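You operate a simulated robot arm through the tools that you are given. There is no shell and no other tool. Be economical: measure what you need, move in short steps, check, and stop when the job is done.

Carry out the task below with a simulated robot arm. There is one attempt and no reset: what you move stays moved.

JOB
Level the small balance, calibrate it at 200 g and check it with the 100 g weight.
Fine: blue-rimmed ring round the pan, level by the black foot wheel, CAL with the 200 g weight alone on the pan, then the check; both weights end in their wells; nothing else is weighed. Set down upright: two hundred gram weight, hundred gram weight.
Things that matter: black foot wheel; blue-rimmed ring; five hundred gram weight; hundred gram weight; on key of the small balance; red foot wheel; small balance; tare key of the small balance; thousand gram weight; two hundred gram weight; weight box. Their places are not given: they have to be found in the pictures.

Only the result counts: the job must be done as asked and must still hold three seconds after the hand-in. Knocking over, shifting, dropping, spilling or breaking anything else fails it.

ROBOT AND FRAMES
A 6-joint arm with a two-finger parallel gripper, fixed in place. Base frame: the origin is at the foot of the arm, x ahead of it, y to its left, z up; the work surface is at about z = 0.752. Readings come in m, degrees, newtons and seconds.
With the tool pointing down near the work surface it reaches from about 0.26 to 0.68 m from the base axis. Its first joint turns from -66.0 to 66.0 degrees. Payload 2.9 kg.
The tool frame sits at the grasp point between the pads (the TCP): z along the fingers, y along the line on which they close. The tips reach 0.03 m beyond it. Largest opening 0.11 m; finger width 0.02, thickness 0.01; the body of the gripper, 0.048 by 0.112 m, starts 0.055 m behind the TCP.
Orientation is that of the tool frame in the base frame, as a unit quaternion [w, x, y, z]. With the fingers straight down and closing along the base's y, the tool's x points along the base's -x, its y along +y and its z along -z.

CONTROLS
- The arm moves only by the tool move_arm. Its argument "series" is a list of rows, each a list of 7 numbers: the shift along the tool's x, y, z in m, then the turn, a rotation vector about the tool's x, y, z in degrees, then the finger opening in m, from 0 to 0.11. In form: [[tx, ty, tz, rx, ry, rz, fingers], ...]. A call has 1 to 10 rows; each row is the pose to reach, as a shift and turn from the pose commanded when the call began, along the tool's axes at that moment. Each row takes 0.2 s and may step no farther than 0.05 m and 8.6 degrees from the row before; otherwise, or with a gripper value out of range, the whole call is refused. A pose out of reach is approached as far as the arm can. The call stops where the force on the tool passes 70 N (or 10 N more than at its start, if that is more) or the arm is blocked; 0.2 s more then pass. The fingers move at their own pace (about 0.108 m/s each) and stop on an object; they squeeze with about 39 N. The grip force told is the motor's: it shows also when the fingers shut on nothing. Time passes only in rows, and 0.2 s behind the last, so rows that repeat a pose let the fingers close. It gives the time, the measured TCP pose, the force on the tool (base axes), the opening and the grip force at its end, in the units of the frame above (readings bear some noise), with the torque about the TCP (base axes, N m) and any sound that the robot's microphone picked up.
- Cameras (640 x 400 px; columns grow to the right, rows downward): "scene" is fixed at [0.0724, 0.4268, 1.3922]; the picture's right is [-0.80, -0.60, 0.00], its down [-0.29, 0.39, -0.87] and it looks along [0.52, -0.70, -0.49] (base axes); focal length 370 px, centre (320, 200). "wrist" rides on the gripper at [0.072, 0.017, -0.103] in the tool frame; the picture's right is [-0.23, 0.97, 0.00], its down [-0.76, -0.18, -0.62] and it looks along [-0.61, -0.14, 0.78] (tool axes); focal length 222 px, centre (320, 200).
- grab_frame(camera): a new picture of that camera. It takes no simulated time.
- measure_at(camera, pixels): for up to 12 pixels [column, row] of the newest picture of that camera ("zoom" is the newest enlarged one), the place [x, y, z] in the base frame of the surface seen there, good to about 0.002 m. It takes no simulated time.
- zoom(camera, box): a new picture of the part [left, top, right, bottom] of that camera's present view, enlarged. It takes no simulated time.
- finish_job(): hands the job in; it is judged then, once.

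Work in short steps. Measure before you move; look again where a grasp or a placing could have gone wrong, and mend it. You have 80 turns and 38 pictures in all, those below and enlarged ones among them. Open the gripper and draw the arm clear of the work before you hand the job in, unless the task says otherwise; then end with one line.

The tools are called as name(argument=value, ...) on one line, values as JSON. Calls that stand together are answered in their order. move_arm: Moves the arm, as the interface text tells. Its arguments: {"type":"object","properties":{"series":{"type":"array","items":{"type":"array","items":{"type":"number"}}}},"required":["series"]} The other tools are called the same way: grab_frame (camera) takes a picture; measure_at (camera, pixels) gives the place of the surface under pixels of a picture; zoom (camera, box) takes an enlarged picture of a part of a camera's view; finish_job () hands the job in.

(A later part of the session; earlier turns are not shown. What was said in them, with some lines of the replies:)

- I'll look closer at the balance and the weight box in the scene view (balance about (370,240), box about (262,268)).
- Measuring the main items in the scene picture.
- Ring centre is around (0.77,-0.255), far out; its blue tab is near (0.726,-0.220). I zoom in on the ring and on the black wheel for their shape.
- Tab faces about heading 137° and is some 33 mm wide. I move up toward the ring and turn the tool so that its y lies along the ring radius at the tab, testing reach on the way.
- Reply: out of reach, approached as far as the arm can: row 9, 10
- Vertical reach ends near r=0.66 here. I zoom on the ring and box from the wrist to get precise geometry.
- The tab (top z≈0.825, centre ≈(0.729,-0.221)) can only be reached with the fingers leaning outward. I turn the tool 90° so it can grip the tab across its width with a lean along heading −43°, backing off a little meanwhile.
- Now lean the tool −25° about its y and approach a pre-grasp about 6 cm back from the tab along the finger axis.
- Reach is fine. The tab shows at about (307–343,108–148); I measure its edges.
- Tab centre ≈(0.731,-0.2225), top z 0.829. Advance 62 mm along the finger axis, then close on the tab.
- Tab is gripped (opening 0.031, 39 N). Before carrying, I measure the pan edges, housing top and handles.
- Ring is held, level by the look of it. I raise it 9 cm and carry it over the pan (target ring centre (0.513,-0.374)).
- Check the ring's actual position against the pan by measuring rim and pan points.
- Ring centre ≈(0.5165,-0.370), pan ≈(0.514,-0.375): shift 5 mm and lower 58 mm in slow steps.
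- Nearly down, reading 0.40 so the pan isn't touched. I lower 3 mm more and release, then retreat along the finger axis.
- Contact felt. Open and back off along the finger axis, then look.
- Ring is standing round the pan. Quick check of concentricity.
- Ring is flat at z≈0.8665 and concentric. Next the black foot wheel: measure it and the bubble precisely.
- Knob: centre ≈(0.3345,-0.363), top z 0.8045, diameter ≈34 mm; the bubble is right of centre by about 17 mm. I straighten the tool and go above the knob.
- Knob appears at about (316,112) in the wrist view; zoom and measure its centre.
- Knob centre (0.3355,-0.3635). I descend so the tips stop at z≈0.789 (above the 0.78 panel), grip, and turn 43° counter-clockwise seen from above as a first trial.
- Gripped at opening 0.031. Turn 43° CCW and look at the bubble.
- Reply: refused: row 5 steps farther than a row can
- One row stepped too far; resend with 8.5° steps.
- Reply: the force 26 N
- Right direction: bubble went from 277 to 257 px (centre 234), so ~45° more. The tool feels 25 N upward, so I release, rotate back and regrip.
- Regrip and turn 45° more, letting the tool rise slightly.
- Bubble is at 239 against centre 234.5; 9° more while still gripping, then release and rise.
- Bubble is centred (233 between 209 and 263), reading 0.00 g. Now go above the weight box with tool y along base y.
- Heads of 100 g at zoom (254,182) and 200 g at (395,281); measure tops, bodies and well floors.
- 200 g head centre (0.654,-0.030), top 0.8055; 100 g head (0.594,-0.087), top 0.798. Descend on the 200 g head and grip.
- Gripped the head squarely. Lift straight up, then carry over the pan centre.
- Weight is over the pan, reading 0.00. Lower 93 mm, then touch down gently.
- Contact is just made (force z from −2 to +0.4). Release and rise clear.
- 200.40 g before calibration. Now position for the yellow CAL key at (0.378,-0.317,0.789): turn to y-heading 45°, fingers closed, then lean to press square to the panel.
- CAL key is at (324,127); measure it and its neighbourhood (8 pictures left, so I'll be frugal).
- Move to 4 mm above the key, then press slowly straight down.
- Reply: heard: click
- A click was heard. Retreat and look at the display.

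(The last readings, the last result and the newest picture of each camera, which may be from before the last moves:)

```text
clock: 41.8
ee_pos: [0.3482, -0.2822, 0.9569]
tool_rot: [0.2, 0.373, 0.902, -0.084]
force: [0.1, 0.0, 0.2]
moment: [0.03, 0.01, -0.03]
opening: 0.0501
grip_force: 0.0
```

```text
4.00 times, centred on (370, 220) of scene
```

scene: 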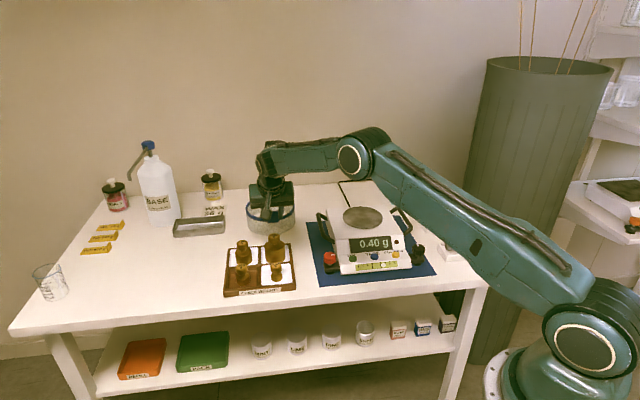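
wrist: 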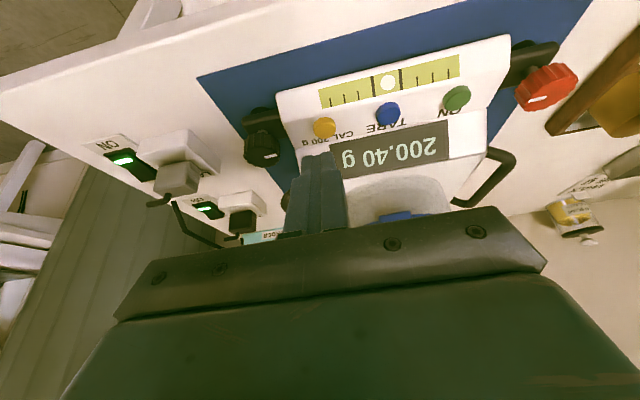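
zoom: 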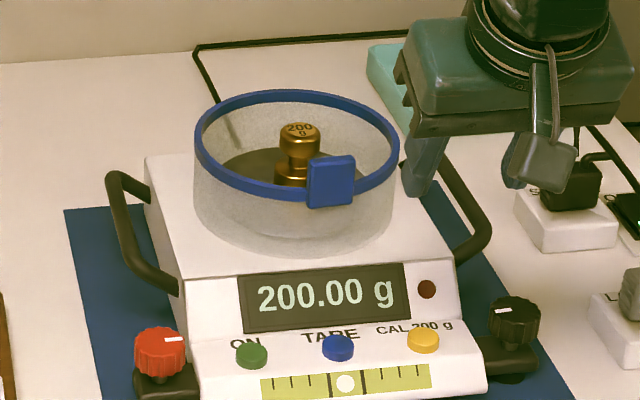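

Calibrated: 200.00 g. Measure the 200 g head for the regrasp.

measure_at(camera="zoom", pixels=[[300, 130], [283, 130], [318, 130], [300, 138], [300, 123]])

move_arm(series=[[0, 0, -0.03, 0, 8, 0, 0.06], [0, 0, -0.06, 0, 16, 0, 0.06], [0, 0, -0.08, 0, 25, 0, 0.06], [0, 0, -0.08, 0, 25, 0, 0.06]])

```text
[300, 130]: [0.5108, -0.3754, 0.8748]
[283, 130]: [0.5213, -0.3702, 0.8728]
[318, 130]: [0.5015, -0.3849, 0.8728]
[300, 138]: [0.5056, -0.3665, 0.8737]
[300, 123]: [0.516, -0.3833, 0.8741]
```

```text
refused: row 3 steps farther than a row can; nothing moved
```

Straighten the tool while rising.

move_arm(series=[[-0.009, 0, -0.02, 0, 8, 0, 0.06], [-0.018, 0, -0.04, 0, 16, 0, 0.06], [-0.0275, 0, -0.0589, 0, 22, 0, 0.06], [-0.0275, 0, -0.0589, 0, 25, 0, 0.06], [-0.0275, 0, -0.0589, 0, 25, 0, 0.06]])

```text
clock: 43.0
ee_pos: [0.3481, -0.2833, 1.021]
tool_rot: [0.0, 0.382, 0.924, 0.0]
force: [0.8, 0.1, -0.3]
moment: [-0.02, 0.03, -0.02]
opening: 0.0601
grip_force: 0.1
```

Return over the weight with y along base y.

move_arm(series=[[-0.03, 0.008, 0, 0, 0, -7.5, 0.06], [-0.06, 0.016, 0, 0, 0, -15, 0.06], [-0.09, 0.025, 0, 0, 0, -22.5, 0.06], [-0.12, 0.033, 0, 0, 0, -30, 0.06], [-0.15, 0.041, 0, 0, 0, -37.5, 0.06], [-0.1822, 0.0498, 0, 0, 0, -45, 0.06], [-0.1822, 0.0498, 0, 0, 0, -45, 0.06], [-0.1822, 0.0498, 0, 0, 0, -45, 0.06]])

```text
clock: 44.8
ee_pos: [0.5133, -0.3789, 1.0192]
tool_rot: [0.0, 0.0, 1.0, 0.0]
force: [-0.1, -0.2, -0.3]
moment: [-0.01, 0.02, 0.01]
opening: 0.0599
grip_force: 0.1
```

Descend on the 200 g head and grip.

move_arm(series=[[0.001, 0.001, 0.045, 0, 0, 0, 0.06], [0.001, 0.001, 0.09, 0, 0, 0, 0.06], [0.001, 0.001, 0.12, 0, 0, 0, 0.06], [0.001, 0.001, 0.134, 0, 0, 0, 0.06], [0.001, 0.001, 0.134, 0, 0, 0, 0.015], [0.001, 0.001, 0.134, 0, 0, 0, 0.015], [0.001, 0.001, 0.134, 0, 0, 0, 0.015]])

move_arm(series=[[0, 0, -0.02, 0, 0, 0, 0.015], [0, 0, -0.06, 0, 0, 0, 0.015], [0, 0, -0.1, 0, 0, 0, 0.015], [0, 0, -0.1, 0, 0, 0, 0.015]])

```text
clock: 46.4
ee_pos: [0.5105, -0.3774, 0.8868]
tool_rot: [0.0, 0.0, 1.0, 0.0]
force: [0.9, -0.3, 1.2]
moment: [-0.04, -0.04, 0.0]
opening: 0.0275
grip_force: 38.8
```

```text
clock: 47.4
ee_pos: [0.5101, -0.3788, 0.987]
tool_rot: [0.0, 0.0, 1.0, 0.001]
force: [0.4, 0.0, -2.3]
moment: [-0.02, 0.01, 0.03]
opening: 0.0272
grip_force: 38.9
```

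Held (−2.3 N). Carry back above its well at (0.655,-0.030).

move_arm(series=[[-0.018, 0.044, 0, 0, 0, 0, 0.015], [-0.036, 0.087, 0, 0, 0, 0, 0.015], [-0.054, 0.131, 0, 0, 0, 0, 0.015], [-0.072, 0.175, 0, 0, 0, 0, 0.015], [-0.09, 0.218, 0, 0, 0, 0, 0.015], [-0.108, 0.262, 0, 0, 0, 0, 0.015], [-0.126, 0.306, 0, 0, 0, 0, 0.015], [-0.144, 0.348, 0, 0, 0, 0, 0.015], [-0.144, 0.348, 0, 0, 0, 0, 0.015]])

move_arm(series=[[0, 0, 0.045, 0, 0, 0, 0.015], [0, 0, 0.09, 0, 0, 0, 0.015], [0, 0, 0.13, 0, 0, 0, 0.015], [0, 0, 0.155, 0, 0, 0, 0.015], [0, 0, 0.165, 0, 0, 0, 0.015], [0, 0, 0.165, 0, 0, 0, 0.015]])

```text
clock: 49.4
ee_pos: [0.657, -0.0281, 0.9863]
tool_rot: [0.0, 0.001, 1.0, 0.0]
force: [-0.1, 0.1, -2.4]
moment: [0.02, 0.0, -0.02]
opening: 0.0275
grip_force: 39.1
```

```text
clock: 50.8
ee_pos: [0.6554, -0.0294, 0.819]
tool_rot: [0.0, 0.0, 1.0, 0.0]
force: [-0.6, 0.6, -2.5]
moment: [-0.05, -0.01, 0.03]
opening: 0.0277
grip_force: 39.1
```

Still hanging (−2.5 N); lower the last millimetres.

move_arm(series=[[0, 0, 0.001, 0, 0, 0, 0.015], [0, 0, 0.002, 0, 0, 0, 0.015], [0, 0, 0.0025, 0, 0, 0, 0.015], [0, 0, 0.0025, 0, 0, 0, 0.015]])

```text
clock: 51.8
ee_pos: [0.6555, -0.0299, 0.818]
tool_rot: [0.0, 0.0, 1.0, 0.001]
force: [-0.6, -1.2, -2.2]
moment: [-0.04, 0.02, -0.02]
opening: 0.0272
grip_force: 38.7
```

move_arm(series=[[0, 0, 0.001, 0, 0, 0, 0.015], [0, 0, 0.0015, 0, 0, 0, 0.015], [0, 0, 0.0015, 0, 0, 0, 0.015]])

```text
clock: 52.6
ee_pos: [0.655, -0.0293, 0.8176]
tool_rot: [-0.001, 0.0, 1.0, 0.0]
force: [-1.0, -0.5, 2.3]
moment: [-0.04, 0.09, -0.03]
opening: 0.0274
grip_force: 39.2
```

Contact (+2.3 N). Release, rise, and look at the box with the wrist camera from between the weights.

move_arm(series=[[0, 0, 0, 0, 0, 0, 0.045], [0, 0, 0, 0, 0, 0, 0.055], [0, 0, -0.03, 0, 0, 0, 0.06], [0, 0, -0.07, 0, 0, 0, 0.06], [0.03, -0.028, -0.1, 0, 0, 0, 0.06], [0.061, -0.057, -0.13, 0, 0, 0, 0.06], [0.061, -0.057, -0.13, 0, 0, 0, 0.06]])

grab_frame(camera="wrist")

```text
refused: row 5 steps farther than a row can; nothing moved
```

```text
6 pictures are left
```

wrist: 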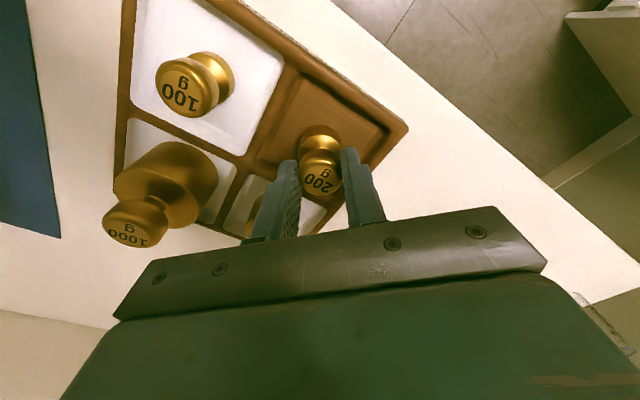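

The weight stands in its well. Resend the release with smaller steps.

move_arm(series=[[0, 0, 0, 0, 0, 0, 0.045], [0, 0, 0, 0, 0, 0, 0.055], [0, 0, -0.03, 0, 0, 0, 0.06], [0, 0, -0.07, 0, 0, 0, 0.06], [0.02, -0.019, -0.1, 0, 0, 0, 0.06], [0.045, -0.042, -0.12, 0, 0, 0, 0.06], [0.061, -0.057, -0.13, 0, 0, 0, 0.06], [0.061, -0.057, -0.13, 0, 0, 0, 0.06]])

measure_at(camera="wrist", pixels=[[180, 88], [195, 93]])

```text
clock: 54.4
ee_pos: [0.5937, -0.0852, 0.9462]
tool_rot: [-0.001, 0.0, 1.0, 0.0]
force: [-0.5, -0.5, 0.1]
moment: [0.0, -0.04, 0.03]
opening: 0.06
grip_force: 0.1
```

```text
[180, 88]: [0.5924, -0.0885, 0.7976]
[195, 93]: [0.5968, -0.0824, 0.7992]
```

100 g head at (0.594,-0.087), top 0.798. Descend to TCP z≈0.810 and grip.

move_arm(series=[[0, -0.0015, 0.045, 0, 0, 0, 0.06], [0, -0.0015, 0.09, 0, 0, 0, 0.06], [0, -0.0015, 0.12, 0, 0, 0, 0.06], [0, -0.0015, 0.136, 0, 0, 0, 0.06], [0, -0.0015, 0.136, 0, 0, 0, 0.015], [0, -0.0015, 0.136, 0, 0, 0, 0.015], [0, -0.0015, 0.136, 0, 0, 0, 0.015]])

move_arm(series=[[0, 0, -0.03, 0, 0, 0, 0.015], [0, 0, -0.075, 0, 0, 0, 0.015], [0, 0, -0.12, 0, 0, 0, 0.015], [0, 0, -0.165, 0, 0, 0, 0.015], [0, 0, -0.165, 0, 0, 0, 0.015]])

```text
clock: 56.0
ee_pos: [0.594, -0.0895, 0.8091]
tool_rot: [-0.001, 0.0, 1.0, -0.001]
force: [0.0, -0.1, 0.1]
moment: [0.02, 0.01, 0.02]
opening: 0.0263
grip_force: 39.5
```

```text
clock: 57.2
ee_pos: [0.5916, -0.0898, 0.9775]
tool_rot: [0.0, 0.0, 1.0, 0.0]
force: [-0.2, -0.1, -0.5]
moment: [-0.02, 0.01, 0.01]
opening: 0.0261
grip_force: 39.5
```

Held. Carry over the pan.

move_arm(series=[[0.012, -0.041, 0, 0, 0, 0, 0.015], [0.023, -0.082, 0, 0, 0, 0, 0.015], [0.035, -0.123, 0, 0, 0, 0, 0.015], [0.046, -0.164, 0, 0, 0, 0, 0.015], [0.058, -0.205, 0, 0, 0, 0, 0.015], [0.069, -0.246, 0, 0, 0, 0, 0.015], [0.08, -0.287, 0, 0, 0, 0, 0.015], [0.08, -0.287, 0, 0, 0, 0, 0.015], [0.08, -0.287, 0, 0, 0, 0, 0.015]])

move_arm(series=[[0, 0, 0.035, 0, 0, 0, 0.015], [0, 0, 0.065, 0, 0, 0, 0.015], [0, 0, 0.085, 0, 0, 0, 0.015], [0, 0, 0.094, 0, 0, 0, 0.015], [0, 0, 0.094, 0, 0, 0, 0.015]])

```text
clock: 59.2
ee_pos: [0.5139, -0.3744, 0.9777]
tool_rot: [0.0, 0.0, 1.0, 0.0]
force: [-0.7, 0.0, -0.9]
moment: [0.04, 0.03, -0.03]
opening: 0.0261
grip_force: 38.8
```

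```text
clock: 60.4
ee_pos: [0.517, -0.3742, 0.8845]
tool_rot: [0.0, -0.001, 1.0, 0.0]
force: [-0.4, -0.3, -1.0]
moment: [0.02, -0.01, -0.01]
opening: 0.0261
grip_force: 39.0
```

Continue down in 1 mm steps until contact.

move_arm(series=[[0, 0, 0.0015, 0, 0, 0, 0.015], [0, 0, 0.003, 0, 0, 0, 0.015], [0, 0, 0.003, 0, 0, 0, 0.015]])

move_arm(series=[[0, 0, 0.001, 0, 0, 0, 0.015], [0, 0, 0.001, 0, 0, 0, 0.015]])

```text
clock: 61.2
ee_pos: [0.5137, -0.3752, 0.8803]
tool_rot: [0.001, 0.001, 1.0, 0.0]
force: [0.3, -0.1, -0.9]
moment: [-0.04, 0.01, -0.02]
opening: 0.026
grip_force: 38.8
```

```text
clock: 61.8
ee_pos: [0.514, -0.3755, 0.88]
tool_rot: [0.0, 0.001, 1.0, 0.0]
force: [-0.5, -0.1, -0.5]
moment: [-0.02, -0.02, -0.01]
opening: 0.0262
grip_force: 39.0
```

move_arm(series=[[0, 0, 0.001, 0, 0, 0, 0.015], [0, 0, 0.001, 0, 0, 0, 0.015]])

```text
clock: 62.4
ee_pos: [0.5143, -0.375, 0.8781]
tool_rot: [0.0, 0.001, 1.0, 0.0]
force: [-1.2, 0.5, 0.9]
moment: [0.03, 0.0, 0.03]
opening: 0.0261
grip_force: 39.2
```

Contact (+0.9 N). Release, rise and read the display.

move_arm(series=[[0, 0, 0, 0, 0, 0, 0.045], [0, 0, 0, 0, 0, 0, 0.055], [0, 0, -0.03, 0, 0, 0, 0.06], [0, 0, -0.075, 0, 0, 0, 0.06], [0, 0, -0.12, 0, 0, 0, 0.06], [0, 0, -0.12, 0, 0, 0, 0.06], [0, 0, -0.12, 0, 0, 0, 0.06], [0, 0, -0.12, 0, 0, 0, 0.06], [0, 0, -0.12, 0, 0, 0, 0.06]])

zoom(camera="scene", box=[320, 170, 420, 270])

```text
clock: 64.4
ee_pos: [0.5164, -0.3734, 0.9948]
tool_rot: [0.001, 0.0, 1.0, 0.001]
force: [0.2, 0.0, -0.3]
moment: [0.0, -0.01, 0.02]
opening: 0.0599
grip_force: 0.1
```

```text
4.00 times, centred on (370, 220) of scene
```

zoom: 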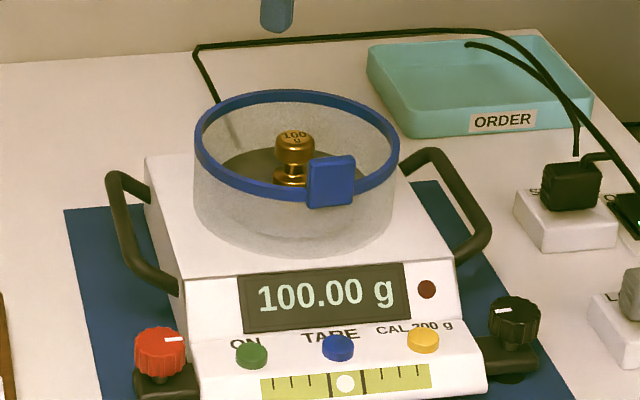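

Check reads 100.00 g. Regrasp the 100 g weight (same pose, down 118 mm) and lift.

move_arm(series=[[0, 0, 0.045, 0, 0, 0, 0.06], [0, 0, 0.09, 0, 0, 0, 0.06], [0, 0, 0.11, 0, 0, 0, 0.06], [0, 0, 0.119, 0, 0, 0, 0.06], [0, 0, 0.119, 0, 0, 0, 0.015], [0, 0, 0.119, 0, 0, 0, 0.015], [0, 0, 0.119, 0, 0, 0, 0.015]])

move_arm(series=[[0, 0, -0.02, 0, 0, 0, 0.015], [0, 0, -0.06, 0, 0, 0, 0.015], [0, 0, -0.1, 0, 0, 0, 0.015], [0, 0, -0.1, 0, 0, 0, 0.015]])

```text
clock: 66.0
ee_pos: [0.5137, -0.3748, 0.8785]
tool_rot: [0.0, -0.001, 1.0, 0.0]
force: [0.7, -0.8, -0.4]
moment: [0.02, 0.0, -0.02]
opening: 0.0263
grip_force: 39.2
```

```text
clock: 67.0
ee_pos: [0.5114, -0.3753, 0.9776]
tool_rot: [0.0, 0.0, 1.0, 0.0]
force: [-0.2, 0.4, -0.7]
moment: [-0.01, -0.01, -0.01]
opening: 0.0261
grip_force: 38.7
```

Held. Carry back the same way in reverse over its well and lower to just above.

move_arm(series=[[-0.012, 0.041, 0, 0, 0, 0, 0.015], [-0.023, 0.082, 0, 0, 0, 0, 0.015], [-0.035, 0.123, 0, 0, 0, 0, 0.015], [-0.046, 0.164, 0, 0, 0, 0, 0.015], [-0.058, 0.205, 0, 0, 0, 0, 0.015], [-0.069, 0.246, 0, 0, 0, 0, 0.015], [-0.08, 0.287, 0, 0, 0, 0, 0.015], [-0.08, 0.287, 0, 0, 0, 0, 0.015], [-0.08, 0.287, 0, 0, 0, 0, 0.015]])

move_arm(series=[[0, 0, 0.045, 0, 0, 0, 0.015], [0, 0, 0.09, 0, 0, 0, 0.015], [0, 0, 0.13, 0, 0, 0, 0.015], [0, 0, 0.155, 0, 0, 0, 0.015], [0, 0, 0.164, 0, 0, 0, 0.015], [0, 0, 0.164, 0, 0, 0, 0.015]])

```text
clock: 69.0
ee_pos: [0.5935, -0.0899, 0.9786]
tool_rot: [0.0, 0.001, 1.0, 0.0]
force: [0.1, 0.9, -0.4]
moment: [-0.02, 0.02, -0.01]
opening: 0.0259
grip_force: 39.2
```

```text
clock: 70.4
ee_pos: [0.5936, -0.0886, 0.8163]
tool_rot: [0.0, 0.0, 1.0, 0.0]
force: [-0.3, -0.8, -2.1]
moment: [-0.02, 0.0, -0.03]
opening: 0.0262
grip_force: 38.6
```

Lower 5 mm more, then by single millimetres.

move_arm(series=[[0, 0, 0.002, 0, 0, 0, 0.015], [0, 0, 0.004, 0, 0, 0, 0.015], [0, 0, 0.004, 0, 0, 0, 0.015]])

move_arm(series=[[0, 0, 0.001, 0, 0, 0, 0.015], [0, 0, 0.001, 0, 0, 0, 0.015]])

```text
clock: 71.2
ee_pos: [0.5942, -0.089, 0.8112]
tool_rot: [0.0, 0.0, 1.0, 0.0]
force: [0.6, 0.5, -1.0]
moment: [-0.01, 0.0, 0.03]
opening: 0.0258
grip_force: 39.2
```

```text
clock: 71.8
ee_pos: [0.5947, -0.0892, 0.8102]
tool_rot: [0.0, 0.0, 1.0, 0.0]
force: [0.0, -0.8, -0.6]
moment: [0.0, -0.01, -0.01]
opening: 0.0262
grip_force: 39.0
```

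move_arm(series=[[0, 0, 0.001, 0, 0, 0, 0.015], [0, 0, 0.001, 0, 0, 0, 0.015]])

```text
clock: 72.4
ee_pos: [0.5937, -0.0885, 0.81]
tool_rot: [0.0, 0.0, 1.0, 0.0]
force: [-0.3, -0.4, -0.9]
moment: [0.01, -0.03, -0.03]
opening: 0.0261
grip_force: 38.5
```

move_arm(series=[[0, 0, 0.001, 0, 0, 0, 0.015], [0, 0, 0.001, 0, 0, 0, 0.015]])

```text
clock: 73.0
ee_pos: [0.5949, -0.0878, 0.8081]
tool_rot: [0.001, 0.0, 1.0, 0.0]
force: [-0.6, -0.5, 1.2]
moment: [0.0, 0.04, 0.0]
opening: 0.0261
grip_force: 39.0
```

Contact. Release and draw the arm up and back, then take a final look.

move_arm(series=[[0, 0, 0, 0, 0, 0, 0.045], [0, 0, 0, 0, 0, 0, 0.055], [0, 0, -0.03, 0, 0, 0, 0.06], [0, 0, -0.075, 0, 0, 0, 0.06], [0, 0, -0.12, 0, 0, 0, 0.06], [0.01, 0, -0.165, 0, 0, 0, 0.06], [0.03, 0, -0.205, 0, 0, 0, 0.06], [0.06, 0, -0.24, 0, 0, 0, 0.06], [0.1, 0, -0.25, 0, 0, 0, 0.06], [0.14, 0, -0.25, 0, 0, 0, 0.06]])

zoom(camera="scene", box=[210, 170, 450, 300])

```text
clock: 75.2
ee_pos: [0.4544, -0.0896, 1.0579]
tool_rot: [0.0, 0.0, 1.0, 0.0]
force: [0.3, -0.3, 0.5]
moment: [0.0, 0.0, -0.01]
opening: 0.0598
grip_force: 0.1
```

```text
2.67 times, centred on (330, 235) of scene
```

zoom: 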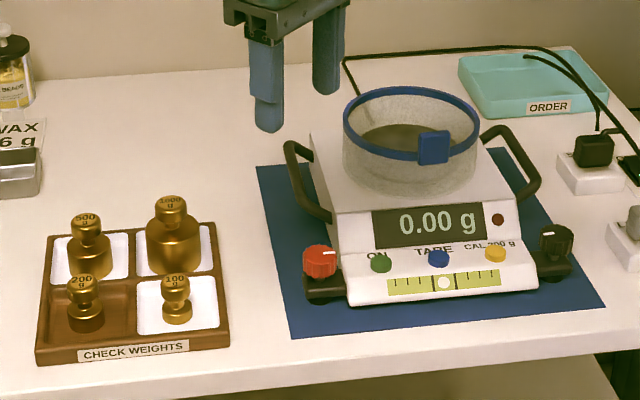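

The final picture shows both weights upright in their wells, the balance at 0.00 g, the bubble centred, the ring in place and the arm clear. Handing in.

finish_job()

```text
The job is handed in.
```

The job is done and handed in: the ring is round the pan, the balance was levelled with the black wheel and calibrated at 200 g (200.00 g), the 100 g check read 100.00 g, and both weights are back upright in their wells.
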